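You operate a simulated robot arm through the tools that you are given. There is no shell and no other tool.

You are at the controls of a simulated robot arm. One attempt, no reset.

JOB
Put things in order on the blue table. At the end: the black pinion from the blue table stands where the yellow box (marked "REGULATOR") stood; the green jar stands where the red cup brush stood; the yellow box from the blue table stands on top of the grey rear housing; the red cup brush stands where the black pinion stood; whatever was shut is shut again. Leave all else as you found it, and nothing knocked over.

The check looks at the end state, three seconds after you hand in, the way a careful person would. Anything else that was tipped, shoved, dropped, spilled or broken makes it a failure.

ROBOT AND FRAMES
A 6-joint arm with a two-finger parallel gripper, fixed in place. Base frame: the origin is at the foot of the arm, x ahead of it, y to its left, z up; the work surface is at about z = 0. Lengths are in mm, angles in rad, forces in N, time in s.
With the tool pointing down near the work surface it reaches from about 160 to 420 mm from the base axis. Its first joint turns from -1.152 to 1.152 rad. Payload 1.57 kg.
The TCP is the grasp point between the finger pads, 30 mm short of the fingertips. In the tool frame z runs along the fingers and y along their closing line. The gripper opens to 80 mm. The fingers are 17 mm wide and 12 mm thick; the gripper's body (40 by 82 mm) begins 80 mm behind the TCP.
Orientation is that of the tool frame in the base frame, as [roll, pitch, yaw] about the fixed x, y, z axes, in that order (R = Rz(yaw) Ry(pitch) Rx(roll)). With the fingers straight down and closing along the base's y, the tool's x points along the base's -x, its y along +y and its z along -z.

CONTROLS
- The arm moves only by the tool nudge_tool. Its argument "series" is a list of rows, each a list of 7 numbers: the shift along the base's x, y, z in mm, then the turn, a rotation vector about the base's x, y, z in rad, then the finger opening in mm, from 0 to 80. In form: [[dx, dy, dz, ax, ay, az, gripper], ...]. A call has 1 to 20 rows; each row is the pose to reach, as a shift and turn from the pose commanded when the call began. Rows are played at 5 a second. More than 50 mm and 0.15 rad between two rows, or a gripper value outside its range, and nothing of the call is played. A pose out of reach is approached as far as the arm can. The call stops where the force on the tool passes 40 N (or 10 N more than at its start, if that is more) or the arm is blocked; 0.2 s more then pass. Each finger travels about 153 mm/s and halts on what it meets, pressing with about 28 N; the grip force reading is that of the motor and also rises with nothing between the fingers. The clock runs only during rows and for 0.2 s after the last one: add rows that repeat a pose to give the fingers time. The reply holds the time, the measured pose of the TCP, the force on the tool along the base axes, the opening and the grip force, in the units named above and with some noise, with the torque about the TCP (base axes, N m) and any sound that the robot's microphone picked up, and new pictures: "show" is both (left out), scene, wrist or none.
- Cameras (640 x 400 px; columns grow to the right, rows downward): "scene" is fixed at [30.6, -333.7, 423.7]; the picture's right is [0.84, -0.54, 0.00], its down [-0.29, -0.45, -0.84] and it looks along [0.46, 0.71, -0.53] (base axes); focal length 265 px, centre (320, 200). "wrist" rides on the gripper at [72, -7, -122] in the tool frame; the picture's right is [0.09, 1.00, 0.00], its down [-0.84, 0.08, -0.54] and it looks along [-0.54, 0.05, 0.84] (tool axes); focal length 238 px, centre (320, 200). There is no depth. A picture from a camera that has moved, and an enlarged one, comes with that camera's place and axes in the base frame and with its lens. The place of the scene camera against the robot may be out by one fixed shift of up to 25 mm in any direction.
- inspect(camera, box): a new picture of the part [left, top, right, bottom] of that camera's present view, enlarged. No time passes.
- finish_job(): hands the job in; it is judged then, once.

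Nothing tells you positions but the pictures and the camera data. Unless the task says otherwise, let go and move clear before handing in.

The tools are called as name(argument=value, ...) on one line, values as JSON. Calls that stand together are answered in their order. nudge_tool: Moves the arm, as the interface text tells. Its arguments: {"type":"object","properties":{"series":{"type":"array"},"show":{"type":"string","enum":["both","scene","wrist","none"]}},"required":["series"]} The other tools are called the same way: inspect (camera, box) takes an enlarged picture of a part of a camera's view; finish_job () hands the job in.

At the start:

```text
clock: 0.0
tool_pos: [219.6, 64.9, 288.3]
ee_rot: [3.141, -0.001, 3.141]
wrist_force: [-0.1, 0.2, 0.1]
wrist_torque: [0.01, -0.03, -0.01]
width: 80.0
finger_force: 0.0
```

scene: 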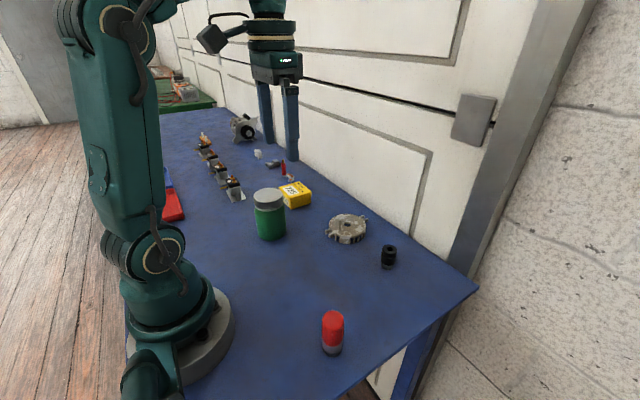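
wrist: 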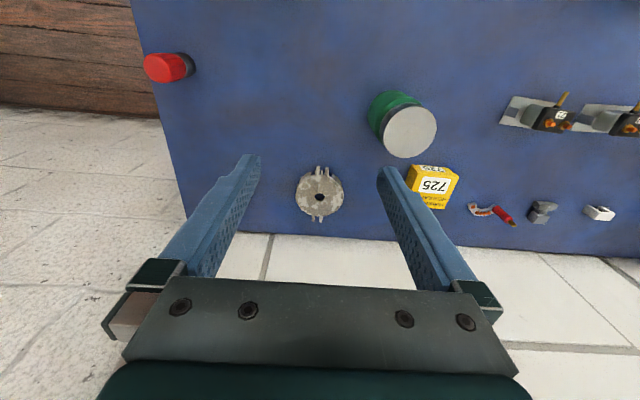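

I see a blue table with a red cup brush, green jar, yellow box, grey round housing and black pinion, plus some small parts further back. I'll take enlarged views first to identify each item and its markings.

inspect(camera="scene", box=[230, 150, 430, 280])

inspect(camera="scene", box=[140, 40, 320, 220])

inspect(camera="scene", box=[300, 220, 480, 370])

inspect(camera="wrist", box=[280, 70, 480, 240])

inspect(camera="wrist", box=[440, 70, 640, 240])

```text
3.08 times, centred on (330, 215) of scene
camera zoom: at [30.6, -333.7, 423.7], right [0.84, -0.54, 0.0], down [-0.29, -0.45, -0.84], along [0.46, 0.71, -0.53], focal length 815 px, centre (289, 154)
```

zoom: 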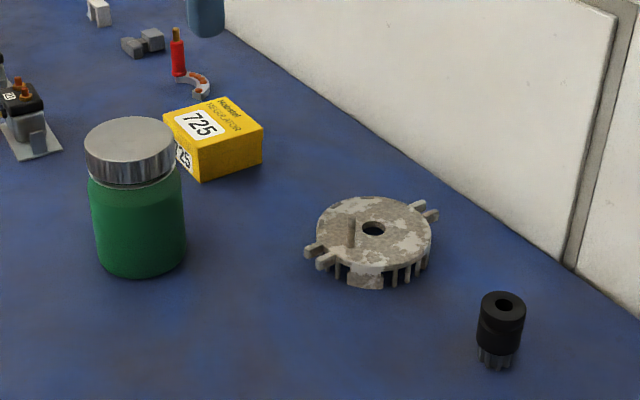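

```text
2.22 times, centred on (230, 130) of scene
camera zoom: at [30.6, -333.7, 423.7], right [0.84, -0.54, 0.0], down [-0.29, -0.45, -0.84], along [0.46, 0.71, -0.53], focal length 588 px, centre (520, 356)
```

zoom: 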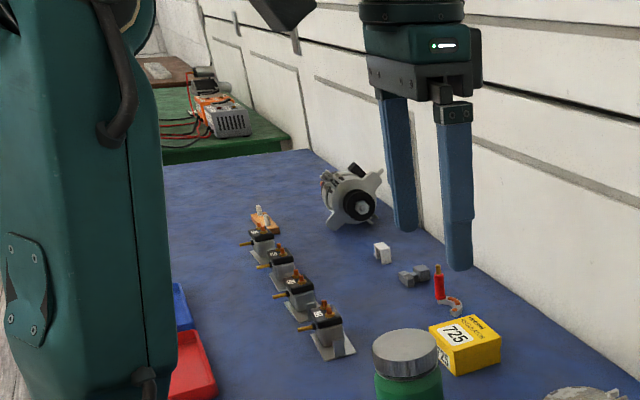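

```text
2.67 times, centred on (390, 295) of scene
camera zoom: at [30.6, -333.7, 423.7], right [0.84, -0.54, 0.0], down [-0.29, -0.45, -0.84], along [0.46, 0.71, -0.53], focal length 706 px, centre (133, -53)
```

zoom: 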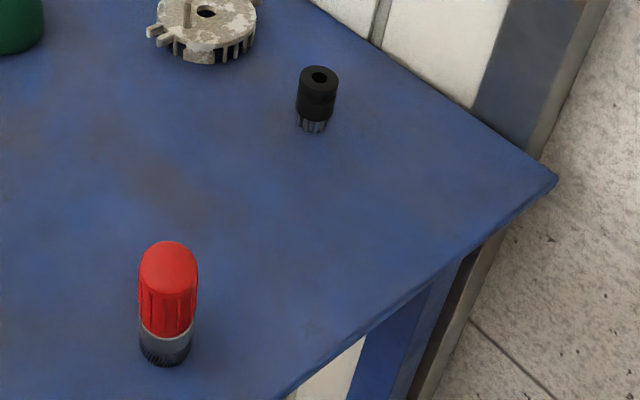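

```text
2.35 times, centred on (380, 155) of wrist
camera zoom: at [146.8, 58.7, 412.3], right [-0.09, 1.0, 0.0], down [0.84, 0.08, 0.54], along [0.54, 0.05, -0.84], focal length 561 px, centre (179, 306)
```

zoom: 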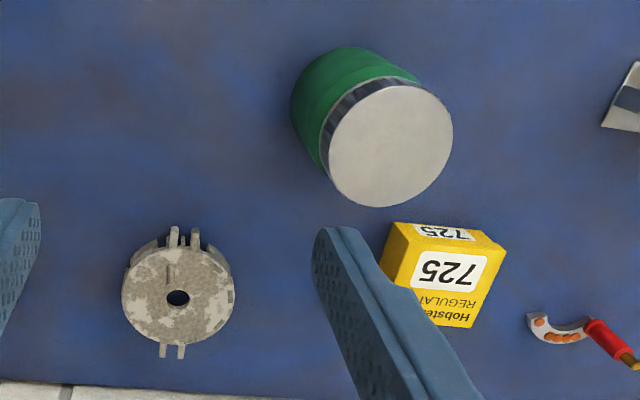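

```text
2.35 times, centred on (540, 155) of wrist
camera zoom: at [146.8, 58.7, 412.3], right [-0.09, 1.0, 0.0], down [0.84, 0.08, 0.54], along [0.54, 0.05, -0.84], focal length 561 px, centre (-198, 306)
```

zoom: 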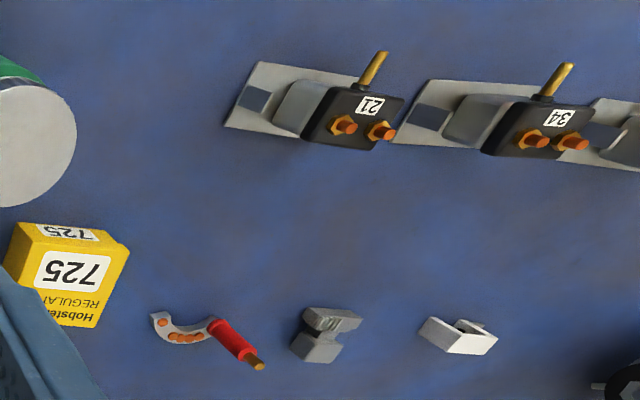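

The layout I take from the pictures: brush about (187,-135), pinion about (376,-70), housing about (389,80), jar about (234,190), and box about (350,285), which is near the edge of reach. I'll move high above the far side for a better view of the box and housing.

nudge_tool(series=[[15, 35, 0, 0, 0, 0, 80], [30, 70, 0, 0, 0, 0, 80], [40, 110, 0, 0, 0, 0, 80], [40, 140, 0, 0, 0, 0, 80], [40, 140, 0, 0, 0, 0, 80]])

```text
clock: 1.2
tool_pos: [247.2, 195.8, 267.4]
ee_rot: [-3.14, 0.002, 3.141]
wrist_force: [0.7, 0.8, 0.5]
wrist_torque: [0.0, 0.01, -0.02]
width: 80.3
finger_force: 0.0
out of reach, approached as far as the arm can: row 3, 4, 5
camera wrist: at [174.6, 190.4, 392.0], right [-0.09, 1.0, 0.0], down [0.84, 0.08, 0.54], along [0.54, 0.05, -0.84], focal length 238 px, centre (320, 200)
```

scene: 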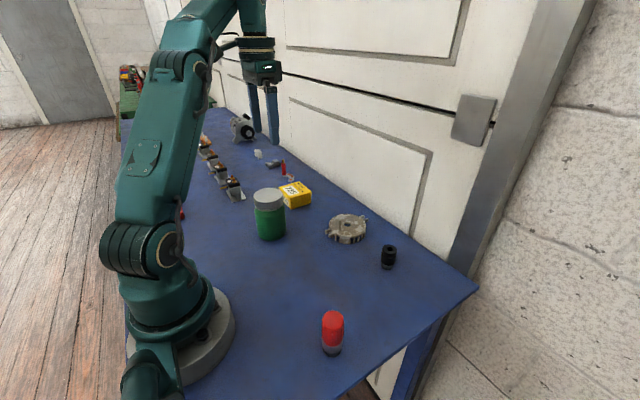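
wrist: 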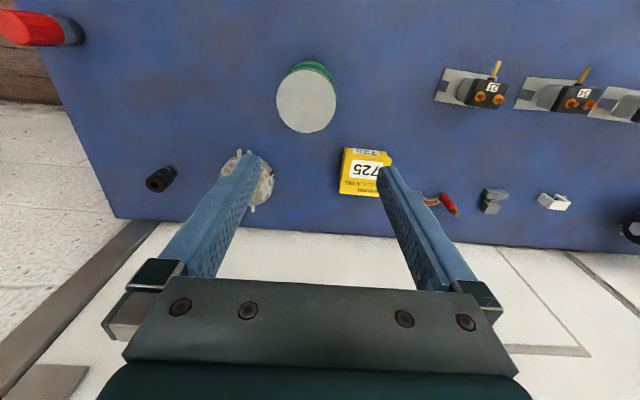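

The arm reaches less at this height, but the box, jar and housing are now visible from a second place. I'll enlarge these views to triangulate them.

inspect(camera="wrist", box=[260, 50, 420, 210])

inspect(camera="wrist", box=[130, 130, 290, 230])

inspect(camera="wrist", box=[400, 50, 640, 250])

```text
2.50 times, centred on (340, 130) of wrist
camera zoom: at [174.6, 190.4, 392.0], right [-0.09, 1.0, 0.0], down [0.84, 0.08, 0.54], along [0.54, 0.05, -0.84], focal length 596 px, centre (270, 375)
```

zoom: 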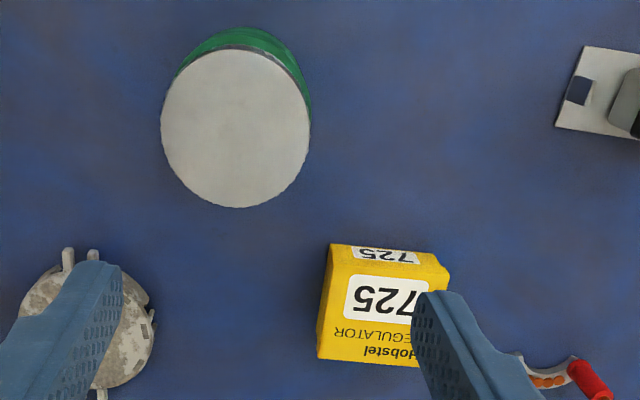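

```text
4.00 times, centred on (210, 180) of wrist
camera zoom: at [174.6, 190.4, 392.0], right [-0.09, 1.0, 0.0], down [0.84, 0.08, 0.54], along [0.54, 0.05, -0.84], focal length 953 px, centre (760, 280)
```

zoom: 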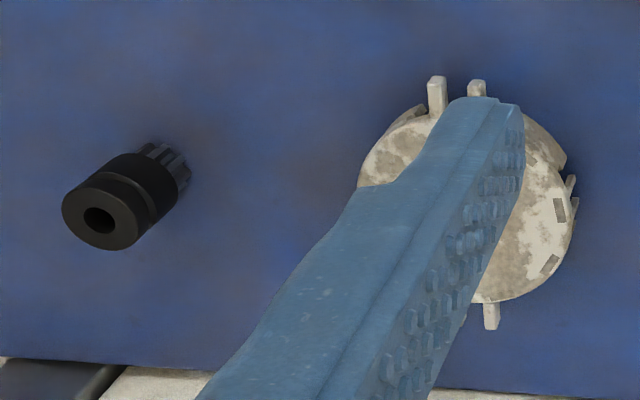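

```text
2.00 times, centred on (520, 150) of wrist
camera zoom: at [174.6, 190.4, 392.0], right [-0.09, 1.0, 0.0], down [0.84, 0.08, 0.54], along [0.54, 0.05, -0.84], focal length 477 px, centre (-80, 300)
```

zoom: 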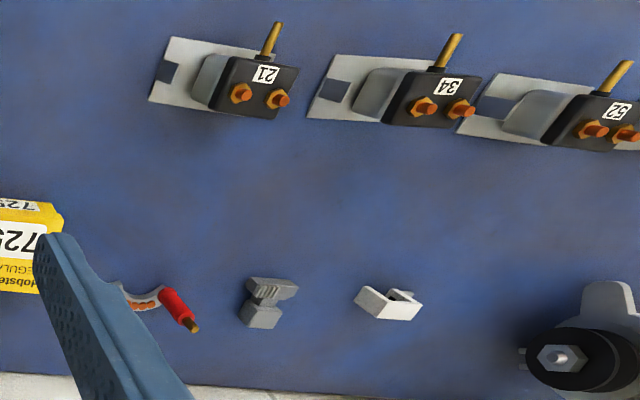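

The box, jar and base lie nearly on one line, at a bearing of about 0.68 rad. I'll turn the tool to face along that line and lower it for a centred view of the box.

nudge_tool(series=[[0, 0, -10, 0, 0, 0.14, 80], [0, 0, -20, 0, 0, 0.28, 80], [0, 0, -30, 0, 0, 0.42, 80], [0, 0, -40, 0, 0, 0.56, 80], [0, 0, -50, 0, 0, 0.68, 80], [0, 0, -60, 0, 0, 0.68, 80], [0, 0, -60, 0, 0, 0.68, 80]], show="both")

```text
clock: 2.8
tool_pos: [246.9, 194.2, 208.3]
ee_rot: [-3.14, 0.0, -2.46]
wrist_force: [-1.0, 0.2, -1.0]
wrist_torque: [-0.02, 0.02, -0.01]
width: 80.2
finger_force: 0.0
camera wrist: at [194.4, 145.2, 331.8], right [-0.7, 0.72, 0.0], down [0.6, 0.59, 0.54], along [0.39, 0.38, -0.84], focal length 238 px, centre (320, 200)
```

scene: 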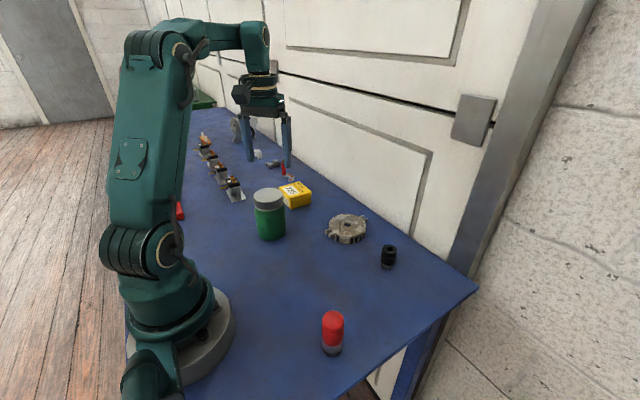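
wrist: 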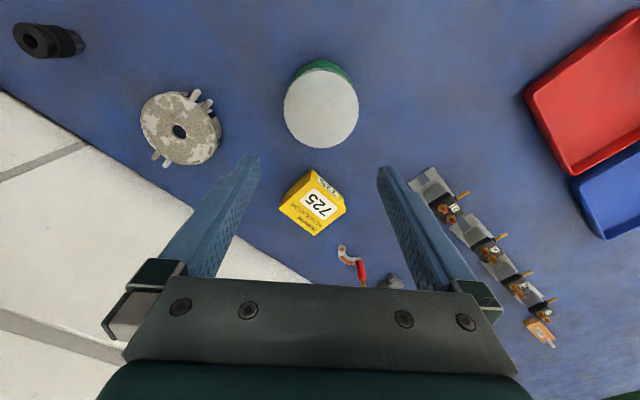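

The box is now clear between the fingers, with the jar, housing and pinion unoccluded. I'll zoom in to measure corners and centres.

inspect(camera="wrist", box=[260, 40, 380, 250])

inspect(camera="wrist", box=[120, 80, 240, 180])

inspect(camera="wrist", box=[0, 0, 120, 80])

inspect(camera="wrist", box=[270, 160, 370, 250])

```text
1.90 times, centred on (320, 145) of wrist
camera zoom: at [194.4, 145.2, 331.8], right [-0.7, 0.72, 0.0], down [0.6, 0.59, 0.54], along [0.39, 0.38, -0.84], focal length 454 px, centre (320, 305)
```

zoom: 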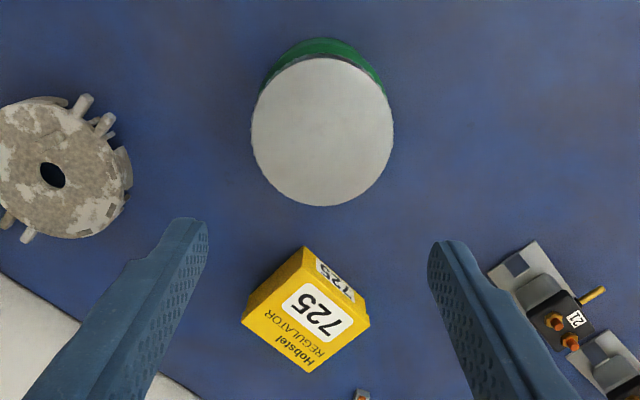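

```text
4.00 times, centred on (180, 130) of wrist
camera zoom: at [194.4, 145.2, 331.8], right [-0.7, 0.72, 0.0], down [0.6, 0.59, 0.54], along [0.39, 0.38, -0.84], focal length 953 px, centre (880, 480)
```

zoom: 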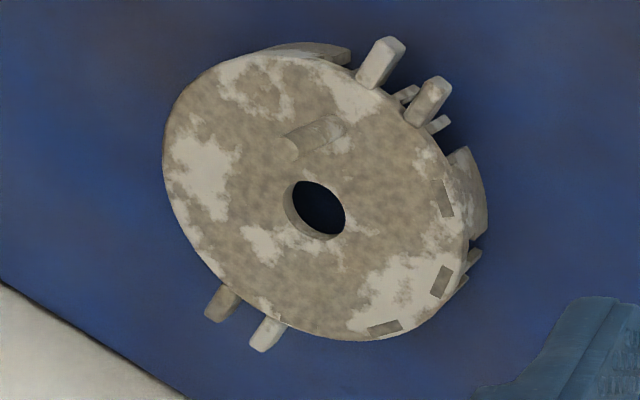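

```text
5.00 times, centred on (60, 40) of wrist
camera zoom: at [194.4, 145.2, 331.8], right [-0.7, 0.72, 0.0], down [0.6, 0.59, 0.54], along [0.39, 0.38, -0.84], focal length 1192 px, centre (1620, 1000)
```

zoom: 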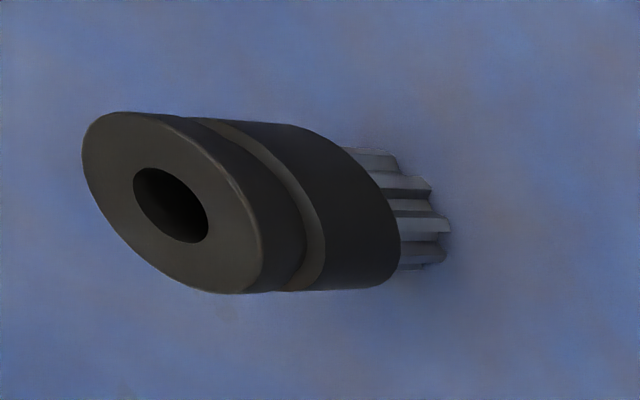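

```text
4.44 times, centred on (320, 205) of wrist
camera zoom: at [194.4, 145.2, 331.8], right [-0.7, 0.72, 0.0], down [0.6, 0.59, 0.54], along [0.39, 0.38, -0.84], focal length 1059 px, centre (320, 178)
```

zoom: 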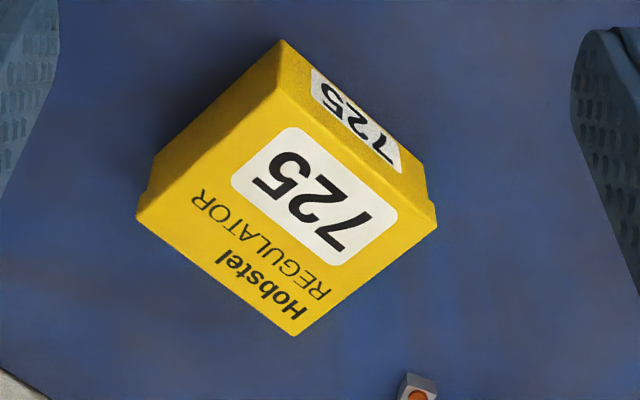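

There may be a raised feature on the housing's top, near the hole, which matters for where the box can rest. I'll zoom in on it from both cameras.

inspect(camera="scene", box=[320, 205, 375, 250])

inspect(camera="wrist", box=[135, 85, 225, 172])

inspect(camera="scene", box=[235, 165, 325, 250])

```text
8.89 times, centred on (348, 228) of scene
camera zoom: at [30.6, -333.7, 423.7], right [0.84, -0.54, 0.0], down [-0.29, -0.45, -0.84], along [0.46, 0.71, -0.53], focal length 2354 px, centre (76, -44)
```

zoom: 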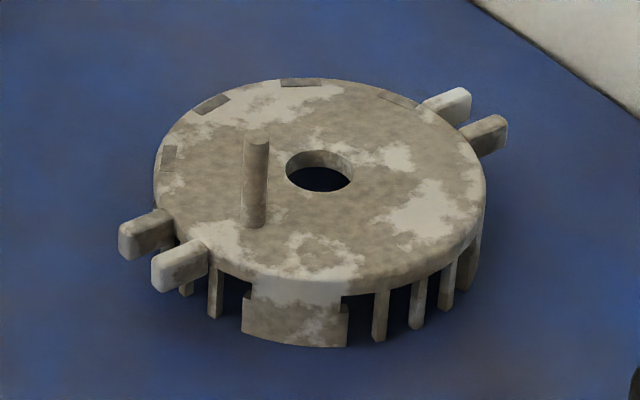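

```text
4.60 times, centred on (180, 128) of wrist
camera zoom: at [194.4, 145.2, 331.8], right [-0.7, 0.72, 0.0], down [0.6, 0.59, 0.54], along [0.39, 0.38, -0.84], focal length 1096 px, centre (964, 529)
```

zoom: 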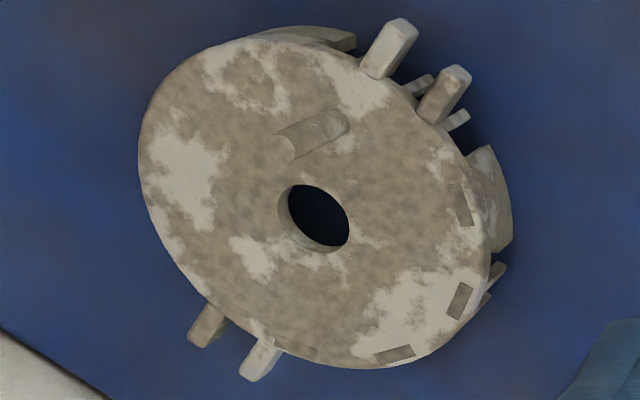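

```text
4.71 times, centred on (280, 208) of scene
camera zoom: at [30.6, -333.7, 423.7], right [0.84, -0.54, 0.0], down [-0.29, -0.45, -0.84], along [0.46, 0.71, -0.53], focal length 1246 px, centre (508, 165)
```

zoom: 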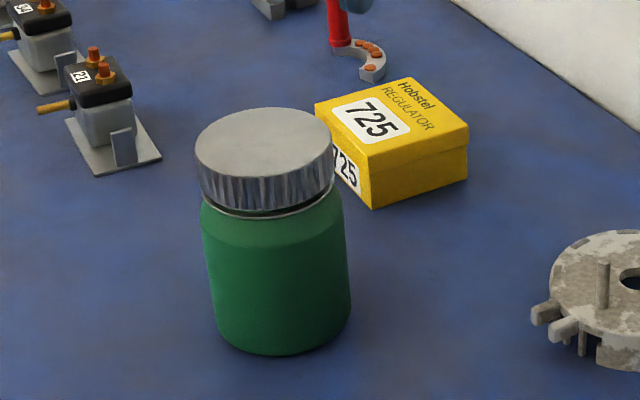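

The box is a 41 mm tall lidded carton, roughly 68 by 71 mm and square to the axes, centred near (348,280). The housing top is about 20–25 mm high, with a peg standing on its base-facing side, so the box has to sit beside that peg. I'll turn the tool square to the box, clear of the 106 mm tall jar.

nudge_tool(series=[[5, 8, 0, 0, 0, -0.14, 80], [10, 16, 0, 0, 0, -0.28, 80], [14, 24, 0, 0, 0, -0.42, 80], [16, 30, 0, 0, 0, -0.56, 80], [18, 34, 0, 0, 0, -0.682, 80], [18, 34, 0, 0, 0, -0.682, 80]], show="wrist")

```text
clock: 4.2
tool_pos: [265.4, 230.3, 205.6]
ee_rot: [-3.141, 0.0, 3.14]
wrist_force: [-0.3, 0.0, 0.6]
wrist_torque: [0.01, 0.0, -0.03]
width: 80.4
finger_force: 0.0
camera wrist: at [192.3, 223.3, 330.7], right [-0.09, 1.0, 0.0], down [0.84, 0.07, 0.54], along [0.54, 0.05, -0.84], focal length 238 px, centre (320, 200)
```

wrist: 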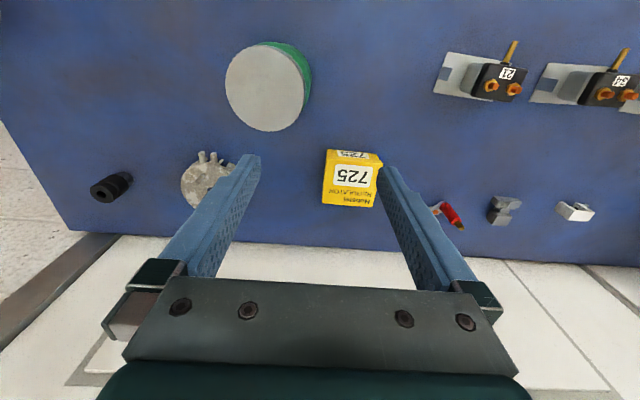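

I have the box with square edges to the tool frame. Next I'll tilt the fingers slightly outward for extra reach and hover over the box at about z=120.

nudge_tool(series=[[12, 10, -14, 0, -0.05, 0, 80], [25, 20, -28, 0, -0.1, 0, 80], [38, 30, -44, 0, -0.15, 0, 80], [50, 40, -60, 0, -0.2, 0, 80], [63, 46, -75, 0, -0.22, 0, 80], [75, 51, -88, 0, -0.22, 0, 80], [75, 51, -88, 0, -0.22, 0, 80]], show="both")

```text
clock: 5.8
tool_pos: [340.8, 280.9, 117.7]
ee_rot: [-3.141, 0.219, 3.139]
wrist_force: [-0.8, -1.2, 0.1]
wrist_torque: [0.0, -0.03, -0.03]
width: 80.2
finger_force: 0.0
camera wrist: at [243.0, 274.3, 224.4], right [-0.09, 1.0, -0.02], down [0.7, 0.08, 0.71], along [0.71, 0.05, -0.7], focal length 238 px, centre (320, 200)
```

scene: 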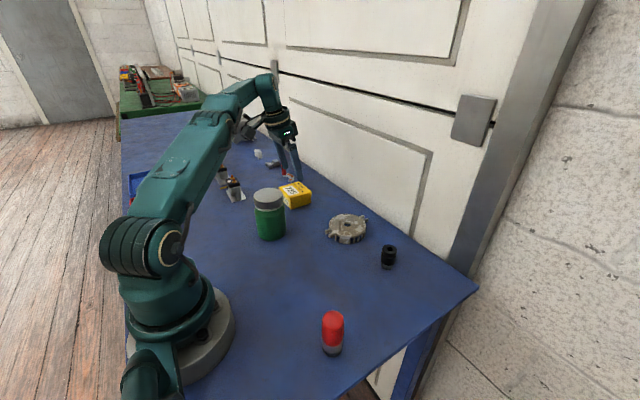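
wrist: 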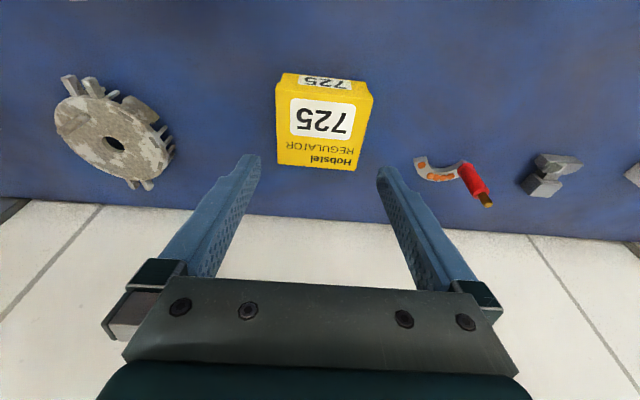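

The tool now hovers over the box with a 0.22 rad outward tilt. I'll zoom to refine the box's centre and yaw.

inspect(camera="wrist", box=[250, 50, 400, 190])

inspect(camera="wrist", box=[30, 60, 190, 200])

inspect(camera="scene", box=[230, 90, 330, 220])

```text
2.86 times, centred on (325, 120) of wrist
camera zoom: at [243.0, 274.3, 224.4], right [-0.09, 1.0, -0.02], down [0.7, 0.08, 0.71], along [0.71, 0.05, -0.7], focal length 681 px, centre (306, 429)
```

zoom: 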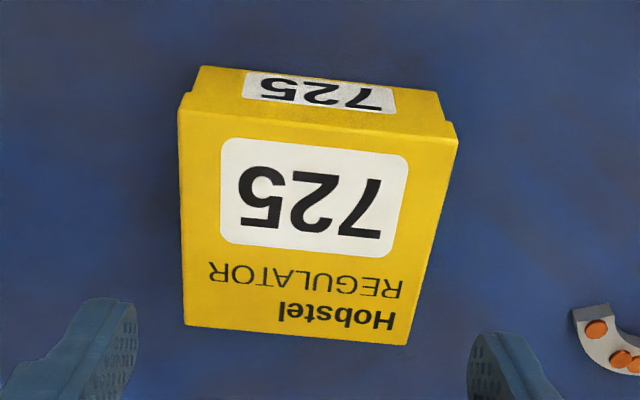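

```text
2.86 times, centred on (110, 130) of wrist
camera zoom: at [243.0, 274.3, 224.4], right [-0.09, 1.0, -0.02], down [0.7, 0.08, 0.71], along [0.71, 0.05, -0.7], focal length 681 px, centre (920, 400)
```

zoom: 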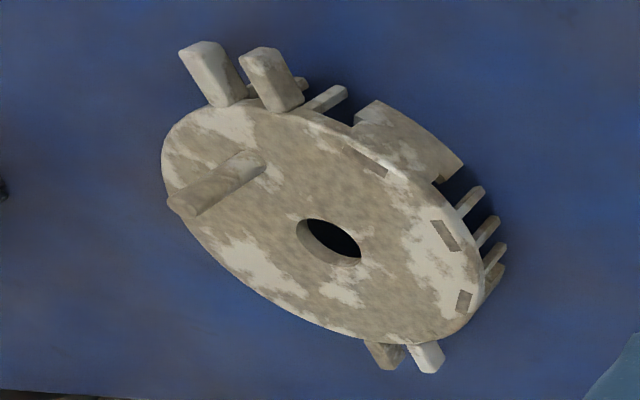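

```text
3.08 times, centred on (280, 155) of scene
camera zoom: at [30.6, -333.7, 423.7], right [0.84, -0.54, 0.0], down [-0.29, -0.45, -0.84], along [0.46, 0.71, -0.53], focal length 815 px, centre (443, 338)
```

zoom: 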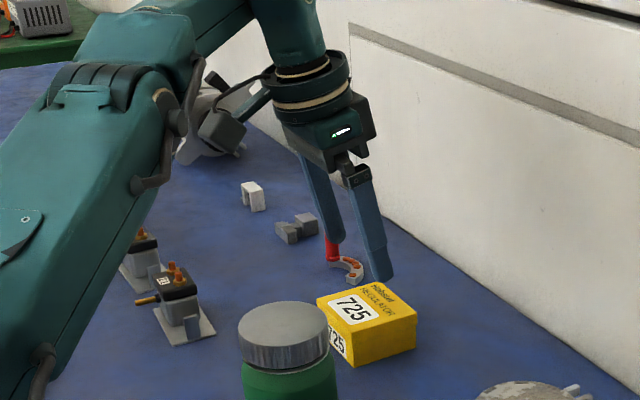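

The box top spans about x 314–384 and y 243–317, so closing along y leaves roughly 3 mm each side. I'll lower until the fingertips are just above the lid and compare the finger gaps directly.

nudge_tool(series=[[3, -0.5, -15, 0, 0, 0, 80], [6, -1, -30, 0, 0, 0, 80], [7, -1, -40, 0, 0, 0, 80], [7, -1, -40, 0, 0, 0, 80]], show="both")

inspect(camera="wrist", box=[210, 60, 430, 230])

inspect(camera="scene", box=[230, 110, 330, 220])

```text
clock: 6.8
tool_pos: [348.4, 279.9, 79.3]
ee_rot: [-3.141, 0.221, 3.138]
wrist_force: [-0.3, -0.2, 0.4]
wrist_torque: [0.01, 0.01, 0.02]
width: 79.9
finger_force: 0.1
camera wrist: at [250.5, 273.2, 184.9], right [-0.09, 1.0, -0.02], down [0.7, 0.08, 0.71], along [0.71, 0.05, -0.7], focal length 238 px, centre (320, 200)
```

scene: 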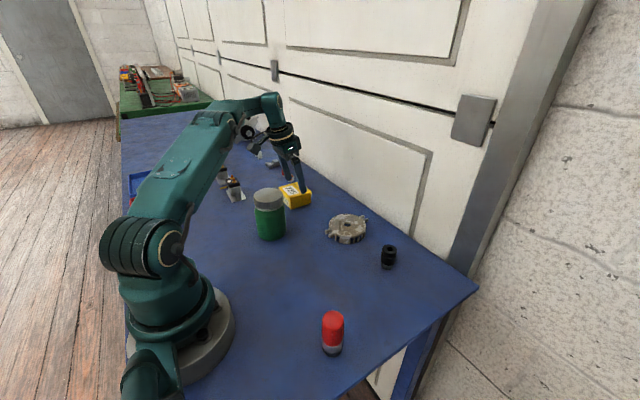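
wrist: 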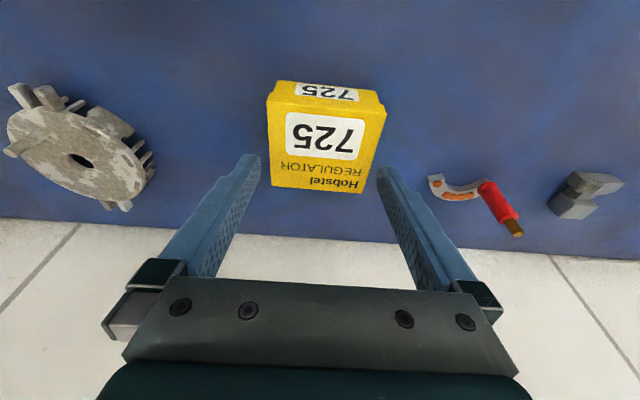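

```text
2.35 times, centred on (320, 145) of wrist
camera zoom: at [250.5, 273.2, 184.9], right [-0.09, 1.0, -0.02], down [0.7, 0.08, 0.71], along [0.71, 0.05, -0.7], focal length 561 px, centre (320, 329)
```

zoom: 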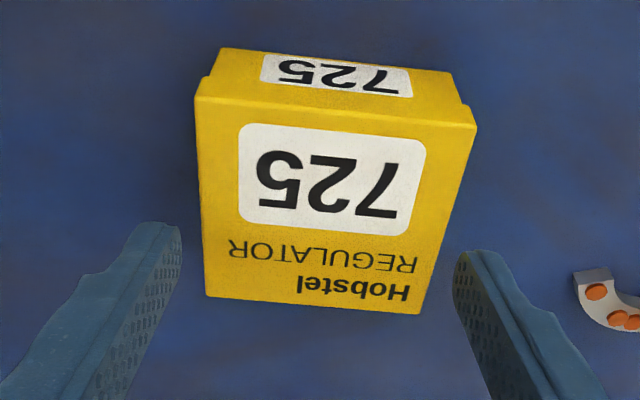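

```text
3.64 times, centred on (280, 165) of scene
camera zoom: at [30.6, -333.7, 423.7], right [0.84, -0.54, 0.0], down [-0.29, -0.45, -0.84], along [0.46, 0.71, -0.53], focal length 963 px, centre (466, 327)
```

zoom: 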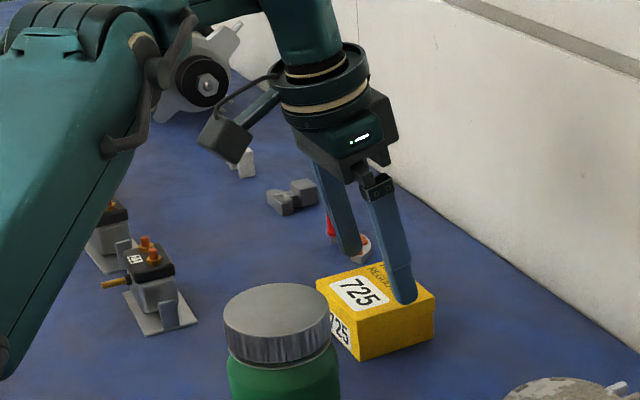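

The fingers straddle the box with about 2.5 mm clearance each side, and the box centre is about 0.8 mm toward +y. I'll correct that and descend just past the lid's top edge, checking forces.

nudge_tool(series=[[0, 0.8, 0, 0, 0, 0, 80], [0, 0.8, -5, 0, 0, 0, 80], [0, 0.8, -10, 0, 0, 0, 80], [0, 0.8, -15, 0, 0, 0, 80], [0, 0.8, -15, 0, 0, 0, 80]], show="both")

inspect(camera="wrist", box=[210, 60, 430, 230])

inspect(camera="scene", box=[240, 130, 320, 220])

```text
clock: 8.0
tool_pos: [346.8, 280.6, 63.1]
ee_rot: [-3.141, 0.22, 3.139]
wrist_force: [-0.2, 0.3, 0.1]
wrist_torque: [0.01, 0.03, 0.0]
width: 80.1
finger_force: 0.0
camera wrist: at [249.8, 274.3, 169.3], right [-0.09, 1.0, -0.02], down [0.7, 0.08, 0.71], along [0.71, 0.05, -0.7], focal length 238 px, centre (320, 200)
```

scene: 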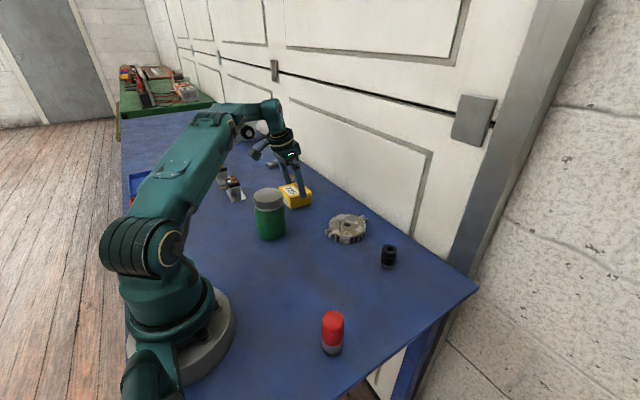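
wrist: 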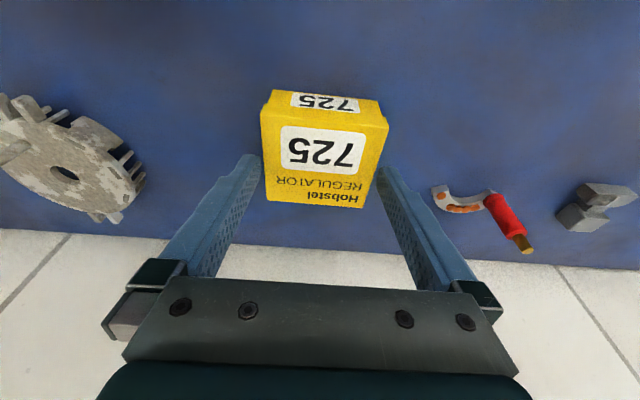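

```text
2.35 times, centred on (320, 145) of wrist
camera zoom: at [249.8, 274.3, 169.3], right [-0.09, 1.0, -0.02], down [0.7, 0.08, 0.71], along [0.71, 0.05, -0.7], focal length 561 px, centre (320, 329)
```

zoom: 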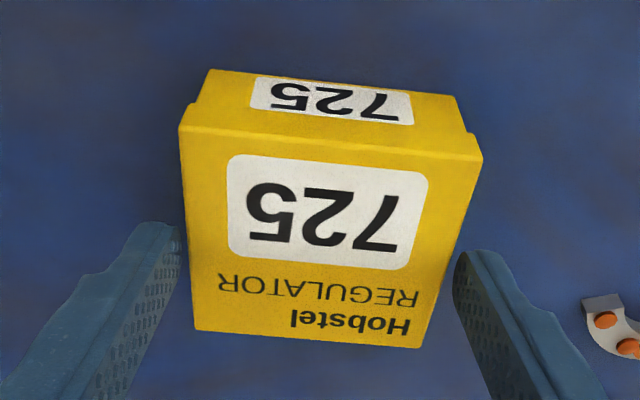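

```text
4.44 times, centred on (280, 175) of scene
camera zoom: at [30.6, -333.7, 423.7], right [0.84, -0.54, 0.0], down [-0.29, -0.45, -0.84], along [0.46, 0.71, -0.53], focal length 1177 px, centre (498, 311)
```

zoom: 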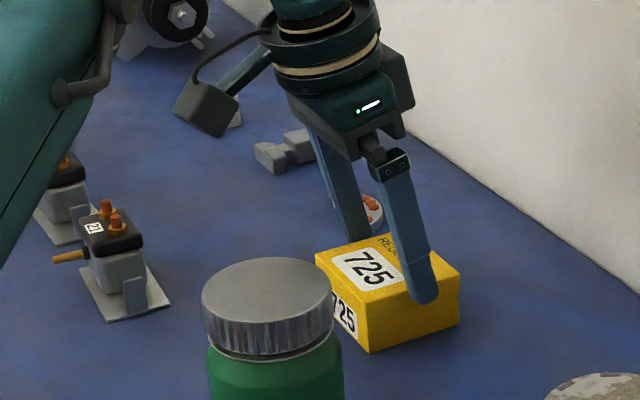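

No contact, and the gaps look even on both sides. I'll continue down to about z=36.

nudge_tool(series=[[0, 0, -7, 0, 0, 0, 80], [0, 0, -14, 0, 0, 0, 80], [0, 0, -20, 0, 0, 0, 80], [0, 0, -26, 0, 0, 0, 80], [0, 0, -26, 0, 0, 0, 80]], show="both")

inspect(camera="wrist", box=[210, 60, 430, 230])

inspect(camera="scene", box=[240, 130, 320, 220])

```text
clock: 9.2
tool_pos: [348.0, 280.8, 37.0]
ee_rot: [-3.141, 0.22, 3.14]
wrist_force: [1.0, 0.1, 0.7]
wrist_torque: [-0.04, 0.01, 0.02]
width: 80.2
finger_force: 0.0
camera wrist: at [250.0, 274.2, 143.1], right [-0.09, 1.0, -0.02], down [0.7, 0.08, 0.71], along [0.71, 0.05, -0.7], focal length 238 px, centre (320, 200)
```

scene: 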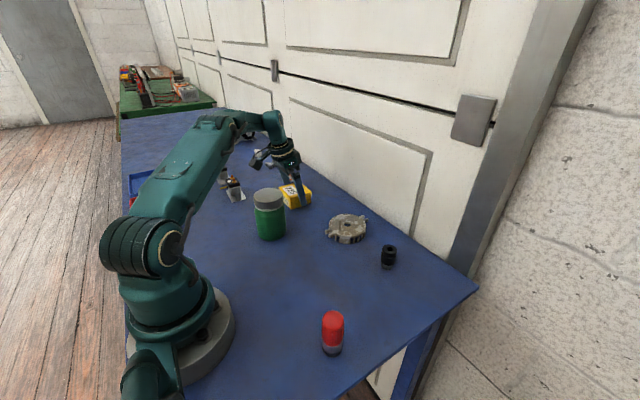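
wrist: 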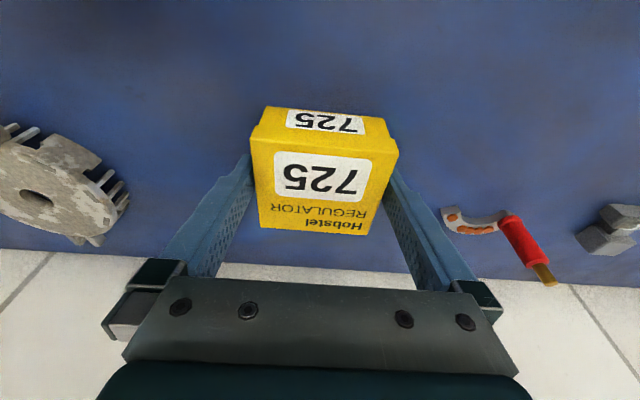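

```text
2.35 times, centred on (320, 145) of wrist
camera zoom: at [250.0, 274.2, 143.1], right [-0.09, 1.0, -0.02], down [0.7, 0.08, 0.71], along [0.71, 0.05, -0.7], focal length 561 px, centre (320, 329)
```

zoom: 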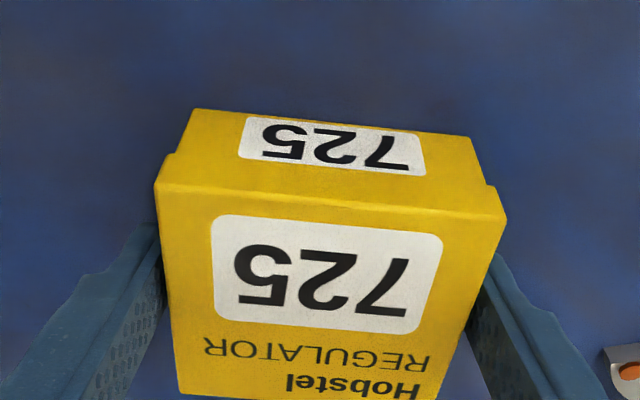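

```text
4.44 times, centred on (280, 175) of scene
camera zoom: at [30.6, -333.7, 423.7], right [0.84, -0.54, 0.0], down [-0.29, -0.45, -0.84], along [0.46, 0.71, -0.53], focal length 1177 px, centre (498, 311)
```

zoom: 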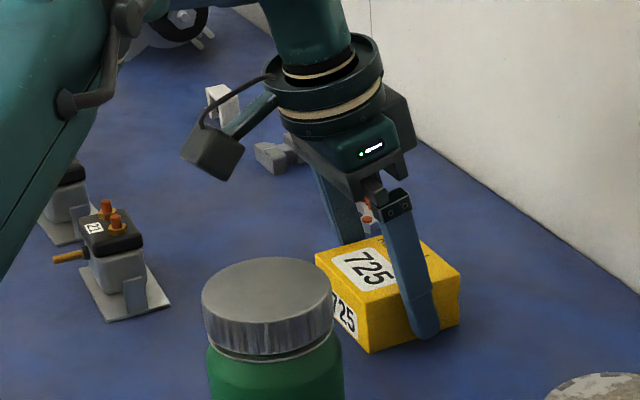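

The fingers are down around the box with no contact forces. I'll close on it.

nudge_tool(series=[[0, 0, 0, 0, 0, 0, 74], [0, 0, 0, 0, 0, 0, 66], [0, 0, 0, 0, 0, 0, 60], [0, 0, 0, 0, 0, 0, 60]], show="wrist")

```text
clock: 10.2
tool_pos: [347.9, 280.9, 36.9]
ee_rot: [-3.141, 0.219, 3.14]
wrist_force: [0.2, 0.6, 0.2]
wrist_torque: [-0.01, -0.03, -0.04]
width: 74.8
finger_force: 27.9
camera wrist: at [250.0, 274.3, 143.2], right [-0.09, 1.0, -0.02], down [0.7, 0.08, 0.71], along [0.71, 0.05, -0.7], focal length 238 px, centre (320, 200)
```

wrist: 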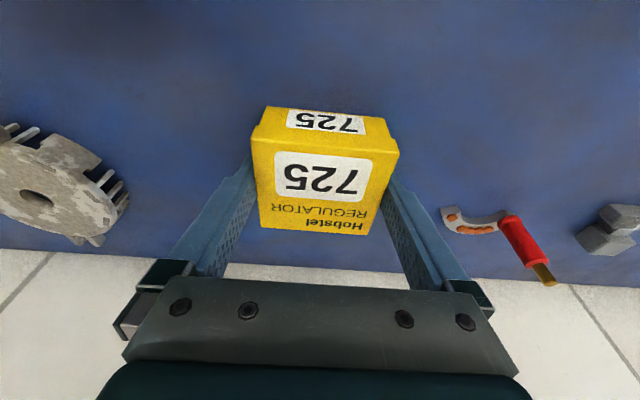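

The grip holds at 74.8 mm, matching my estimate. I'll lift a little and check that the whole box, lid and body, comes up.

nudge_tool(series=[[0, 0, 4, 0, 0, 0, 60], [0, 0, 8, 0, 0, 0, 60], [0, 0, 15, 0, 0, 0, 60], [0, 0, 22, 0, 0, 0, 60], [0, 0, 22, 0, 0, 0, 60]], show="both")

inspect(camera="scene", box=[240, 130, 320, 220])

```text
clock: 11.4
tool_pos: [347.4, 279.6, 60.8]
ee_rot: [3.142, 0.221, 3.14]
wrist_force: [0.0, -0.1, -1.1]
wrist_torque: [0.01, 0.0, -0.02]
width: 74.3
finger_force: 27.8
camera wrist: at [249.7, 273.8, 165.9], right [-0.09, 1.0, -0.02], down [0.7, 0.08, 0.71], along [0.71, 0.05, -0.7], focal length 238 px, centre (320, 200)
```

scene: 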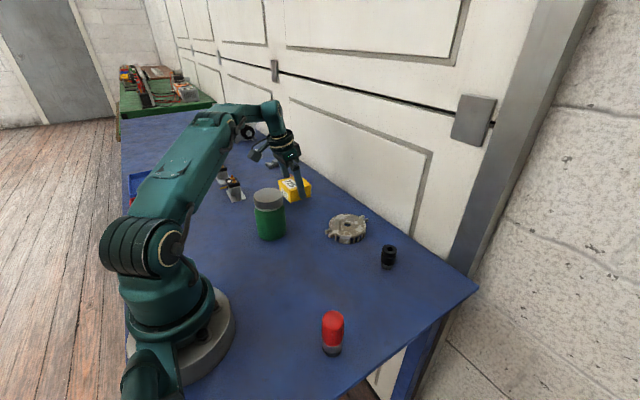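
wrist: 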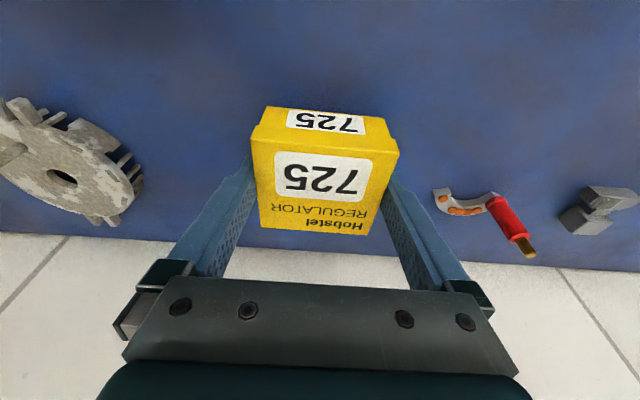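

```text
4.44 times, centred on (280, 175) of scene
camera zoom: at [30.6, -333.7, 423.7], right [0.84, -0.54, 0.0], down [-0.29, -0.45, -0.84], along [0.46, 0.71, -0.53], focal length 1177 px, centre (498, 311)
```

zoom: 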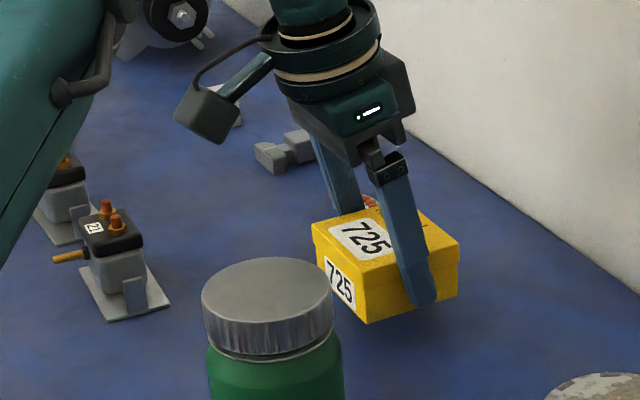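

The complete box came up cleanly and weighs about 1 N. From three views I place the housing hole at about (388,79), top at z≈24.5, and the peg at about (361,70) with its tip near z=50. I'll carry the box high and over to the side of the housing away from the peg, yawing it 0.31 rad so a flat face meets the peg side.

nudge_tool(series=[[-3, 0, 20, 0, 0, 0, 60], [-7, 0, 40, 0, 0, 0, 60], [-7, -10, 50, 0, 0, 0, 60], [0.3, -33.5, 50.2, 0, 0, 0.039, 60], [7.6, -57, 50.5, 0, 0, 0.078, 60], [14.9, -80.5, 50.8, 0, 0, 0.117, 60], [22.2, -104, 51, 0, 0, 0.157, 60], [29.5, -127.5, 51.2, 0, 0, 0.196, 60], [36.8, -151, 51.5, 0, 0, 0.235, 60], [44.1, -174.5, 51.8, 0, 0, 0.274, 60], [51.4, -198, 52, 0, 0, 0.313, 60], [51.4, -198, 52, 0, 0, 0.313, 60]], show="both")

inspect(camera="wrist", box=[210, 50, 430, 230])

inspect(camera="scene", box=[290, 150, 410, 260])

```text
clock: 14.0
tool_pos: [398.9, 81.8, 111.9]
ee_rot: [-3.141, 0.222, -2.83]
wrist_force: [-0.6, 0.2, -0.3]
wrist_torque: [-0.03, 0.02, 0.0]
width: 74.6
finger_force: 27.9
camera wrist: at [307.2, 46.0, 218.7], right [-0.39, 0.92, -0.02], down [0.64, 0.29, 0.71], along [0.66, 0.27, -0.7], focal length 238 px, centre (320, 200)
```

scene: 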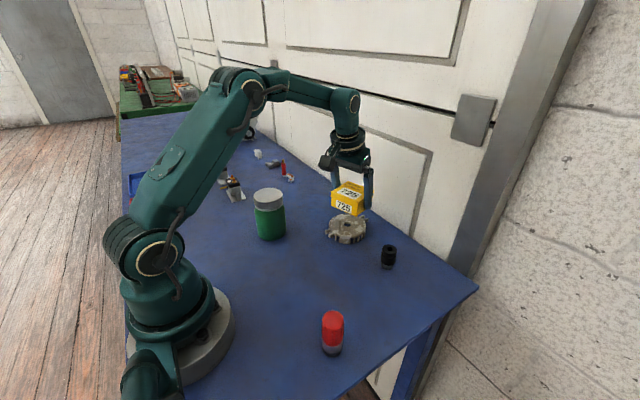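
wrist: 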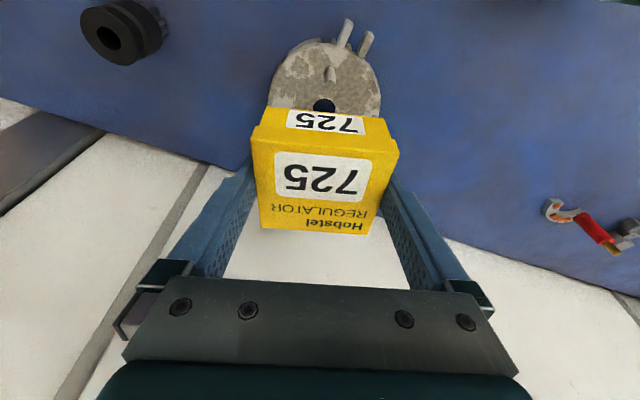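

```text
2.22 times, centred on (320, 140) of wrist
camera zoom: at [307.2, 46.0, 218.7], right [-0.39, 0.92, -0.02], down [0.64, 0.29, 0.71], along [0.66, 0.27, -0.7], focal length 530 px, centre (320, 333)
```

zoom: 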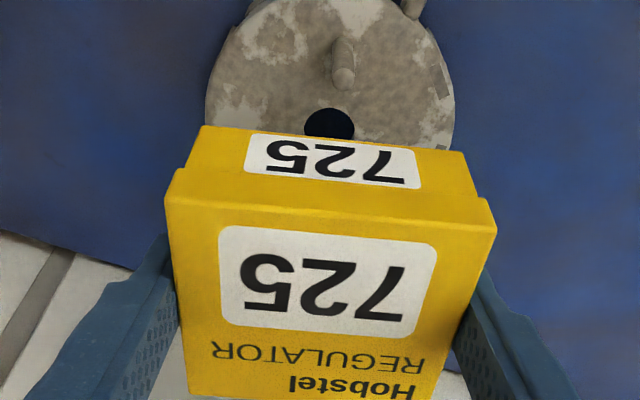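

```text
3.64 times, centred on (350, 205) of scene
camera zoom: at [30.6, -333.7, 423.7], right [0.84, -0.54, 0.0], down [-0.29, -0.45, -0.84], along [0.46, 0.71, -0.53], focal length 963 px, centre (211, 182)
```

zoom: 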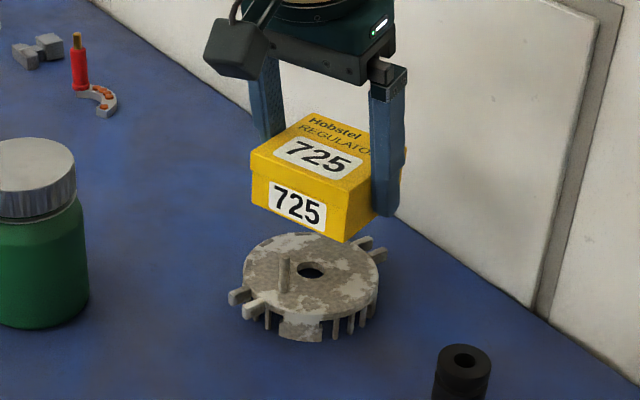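

The box hovers squarely over the housing, and its near face clears the peg by about 5 mm. I'll descend straight down toward the plate.

nudge_tool(series=[[0, 0, -10, 0, 0, 0, 60], [0, 0, -20, 0, 0, 0, 60], [0, 0, -30, 0, 0, 0, 60], [0, 0, -38, 0, 0, 0, 60], [0, 0, -44, 0, 0, 0, 60], [0, 0, -44, 0, 0, 0, 60]], show="both")

inspect(camera="wrist", box=[210, 50, 430, 230])

inspect(camera="scene", box=[310, 170, 400, 250])

```text
clock: 15.4
tool_pos: [398.8, 81.0, 67.2]
ee_rot: [3.141, 0.22, -2.832]
wrist_force: [0.4, 0.2, -1.0]
wrist_torque: [0.0, -0.03, 0.03]
width: 74.3
finger_force: 27.8
camera wrist: at [307.6, 46.0, 173.6], right [-0.39, 0.92, -0.02], down [0.64, 0.29, 0.71], along [0.66, 0.27, -0.7], focal length 238 px, centre (320, 200)
```

scene: 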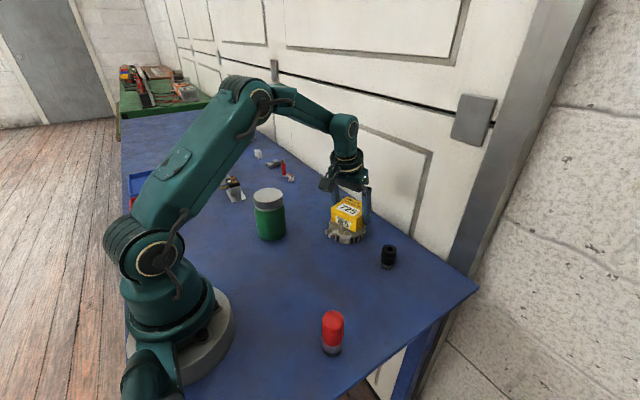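
wrist: 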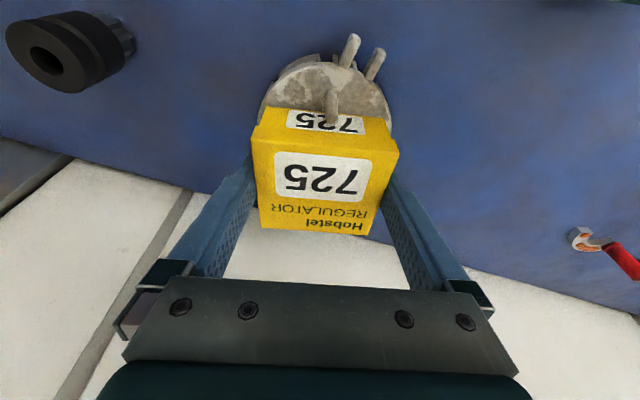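

```text
2.22 times, centred on (320, 140) of wrist
camera zoom: at [307.6, 46.0, 173.6], right [-0.39, 0.92, -0.02], down [0.64, 0.29, 0.71], along [0.66, 0.27, -0.7], focal length 530 px, centre (320, 333)
```

zoom: 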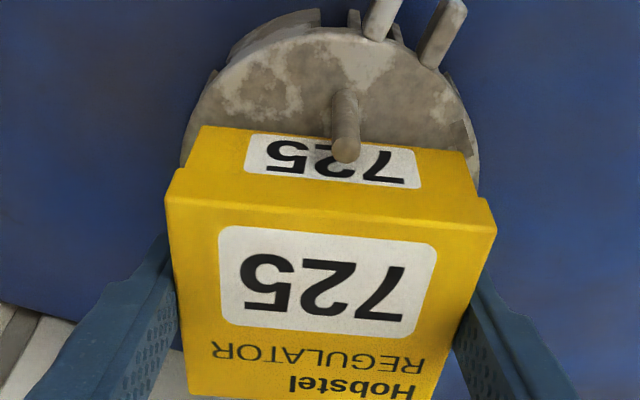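

```text
5.00 times, centred on (355, 210) of scene
camera zoom: at [30.6, -333.7, 423.7], right [0.84, -0.54, 0.0], down [-0.29, -0.45, -0.84], along [0.46, 0.71, -0.53], focal length 1324 px, centre (145, 150)
```

zoom: 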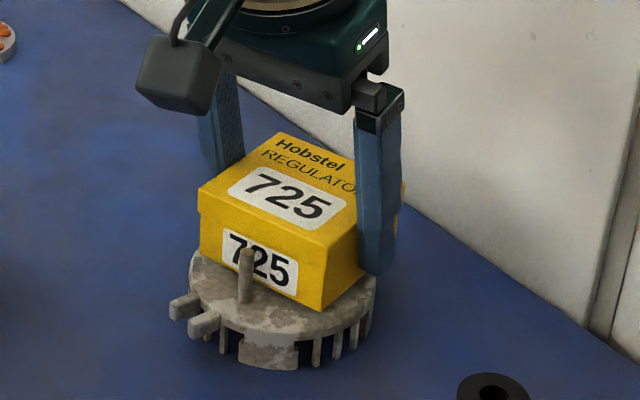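

The box is just above the plate, with the peg clear of its near face. I'll go down in small steps and watch the vertical force for contact.

nudge_tool(series=[[0, 0, -1.5, 0, 0, 0, 60], [0, 0, -3, 0, 0, 0, 60], [0, 0, -4, 0, 0, 0, 60], [0, 0, -4, 0, 0, 0, 60]], show="none")

```text
clock: 16.4
tool_pos: [398.9, 81.8, 63.4]
ee_rot: [3.14, 0.22, -2.83]
wrist_force: [-0.4, 0.1, -0.2]
wrist_torque: [0.01, -0.01, 0.02]
width: 74.3
finger_force: 28.1
```

No contact yet, with the tool at z≈63.4. I'll continue in 1 mm steps.

nudge_tool(series=[[0, 0, -0.7, 0, 0, 0, 60], [0, 0, -1.4, 0, 0, 0, 60], [0, 0, -1.4, 0, 0, 0, 60]], show="none")

```text
clock: 17.2
tool_pos: [398.2, 82.1, 61.2]
ee_rot: [-3.141, 0.221, -2.831]
wrist_force: [-0.1, 0.6, -1.6]
wrist_torque: [0.01, -0.02, -0.01]
width: 74.6
finger_force: 27.6
```

nudge_tool(series=[[0, 0, -0.5, 0, 0, 0, 60], [0, 0, -1, 0, 0, 0, 60], [0, 0, -1, 0, 0, 0, 60]], show="none")

inspect(camera="scene", box=[325, 190, 385, 245])

inspect(camera="wrist", box=[230, 50, 410, 150])

```text
clock: 18.0
tool_pos: [398.6, 81.8, 62.9]
ee_rot: [-3.141, 0.221, -2.829]
wrist_force: [-7.9, 0.7, 20.5]
wrist_torque: [-0.27, 0.55, -0.09]
width: 74.5
finger_force: 28.0
```

```text
7.27 times, centred on (355, 218) of scene
camera zoom: at [30.5, -333.7, 423.7], right [0.84, -0.54, 0.0], down [-0.29, -0.45, -0.84], along [0.46, 0.71, -0.53], focal length 1926 px, centre (66, 73)
```

zoom: 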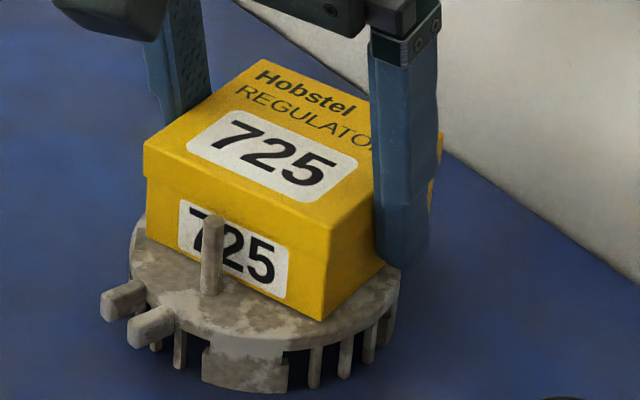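

```text
3.56 times, centred on (320, 100) of wrist
camera zoom: at [307.8, 45.9, 167.9], right [-0.39, 0.92, -0.02], down [0.64, 0.29, 0.71], along [0.66, 0.27, -0.7], focal length 848 px, centre (320, 556)
```

zoom: 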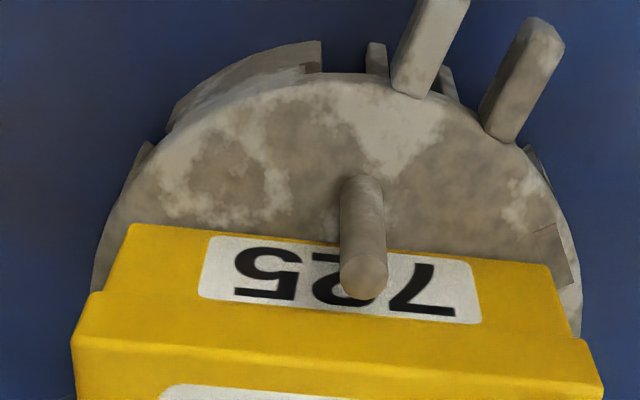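

Contact is made with about 20 N on the plate. I'll ease up slightly, release, and check.

nudge_tool(series=[[0, 0, 0.6, 0, 0, 0, 60], [0, 0, 0.6, 0, 0, 0, 60]], show="none")

```text
clock: 18.6
tool_pos: [399.3, 80.7, 61.4]
ee_rot: [3.14, 0.222, -2.83]
wrist_force: [-9.2, 4.8, 23.8]
wrist_torque: [-0.1, 0.24, -0.08]
width: 74.4
finger_force: 27.8
```

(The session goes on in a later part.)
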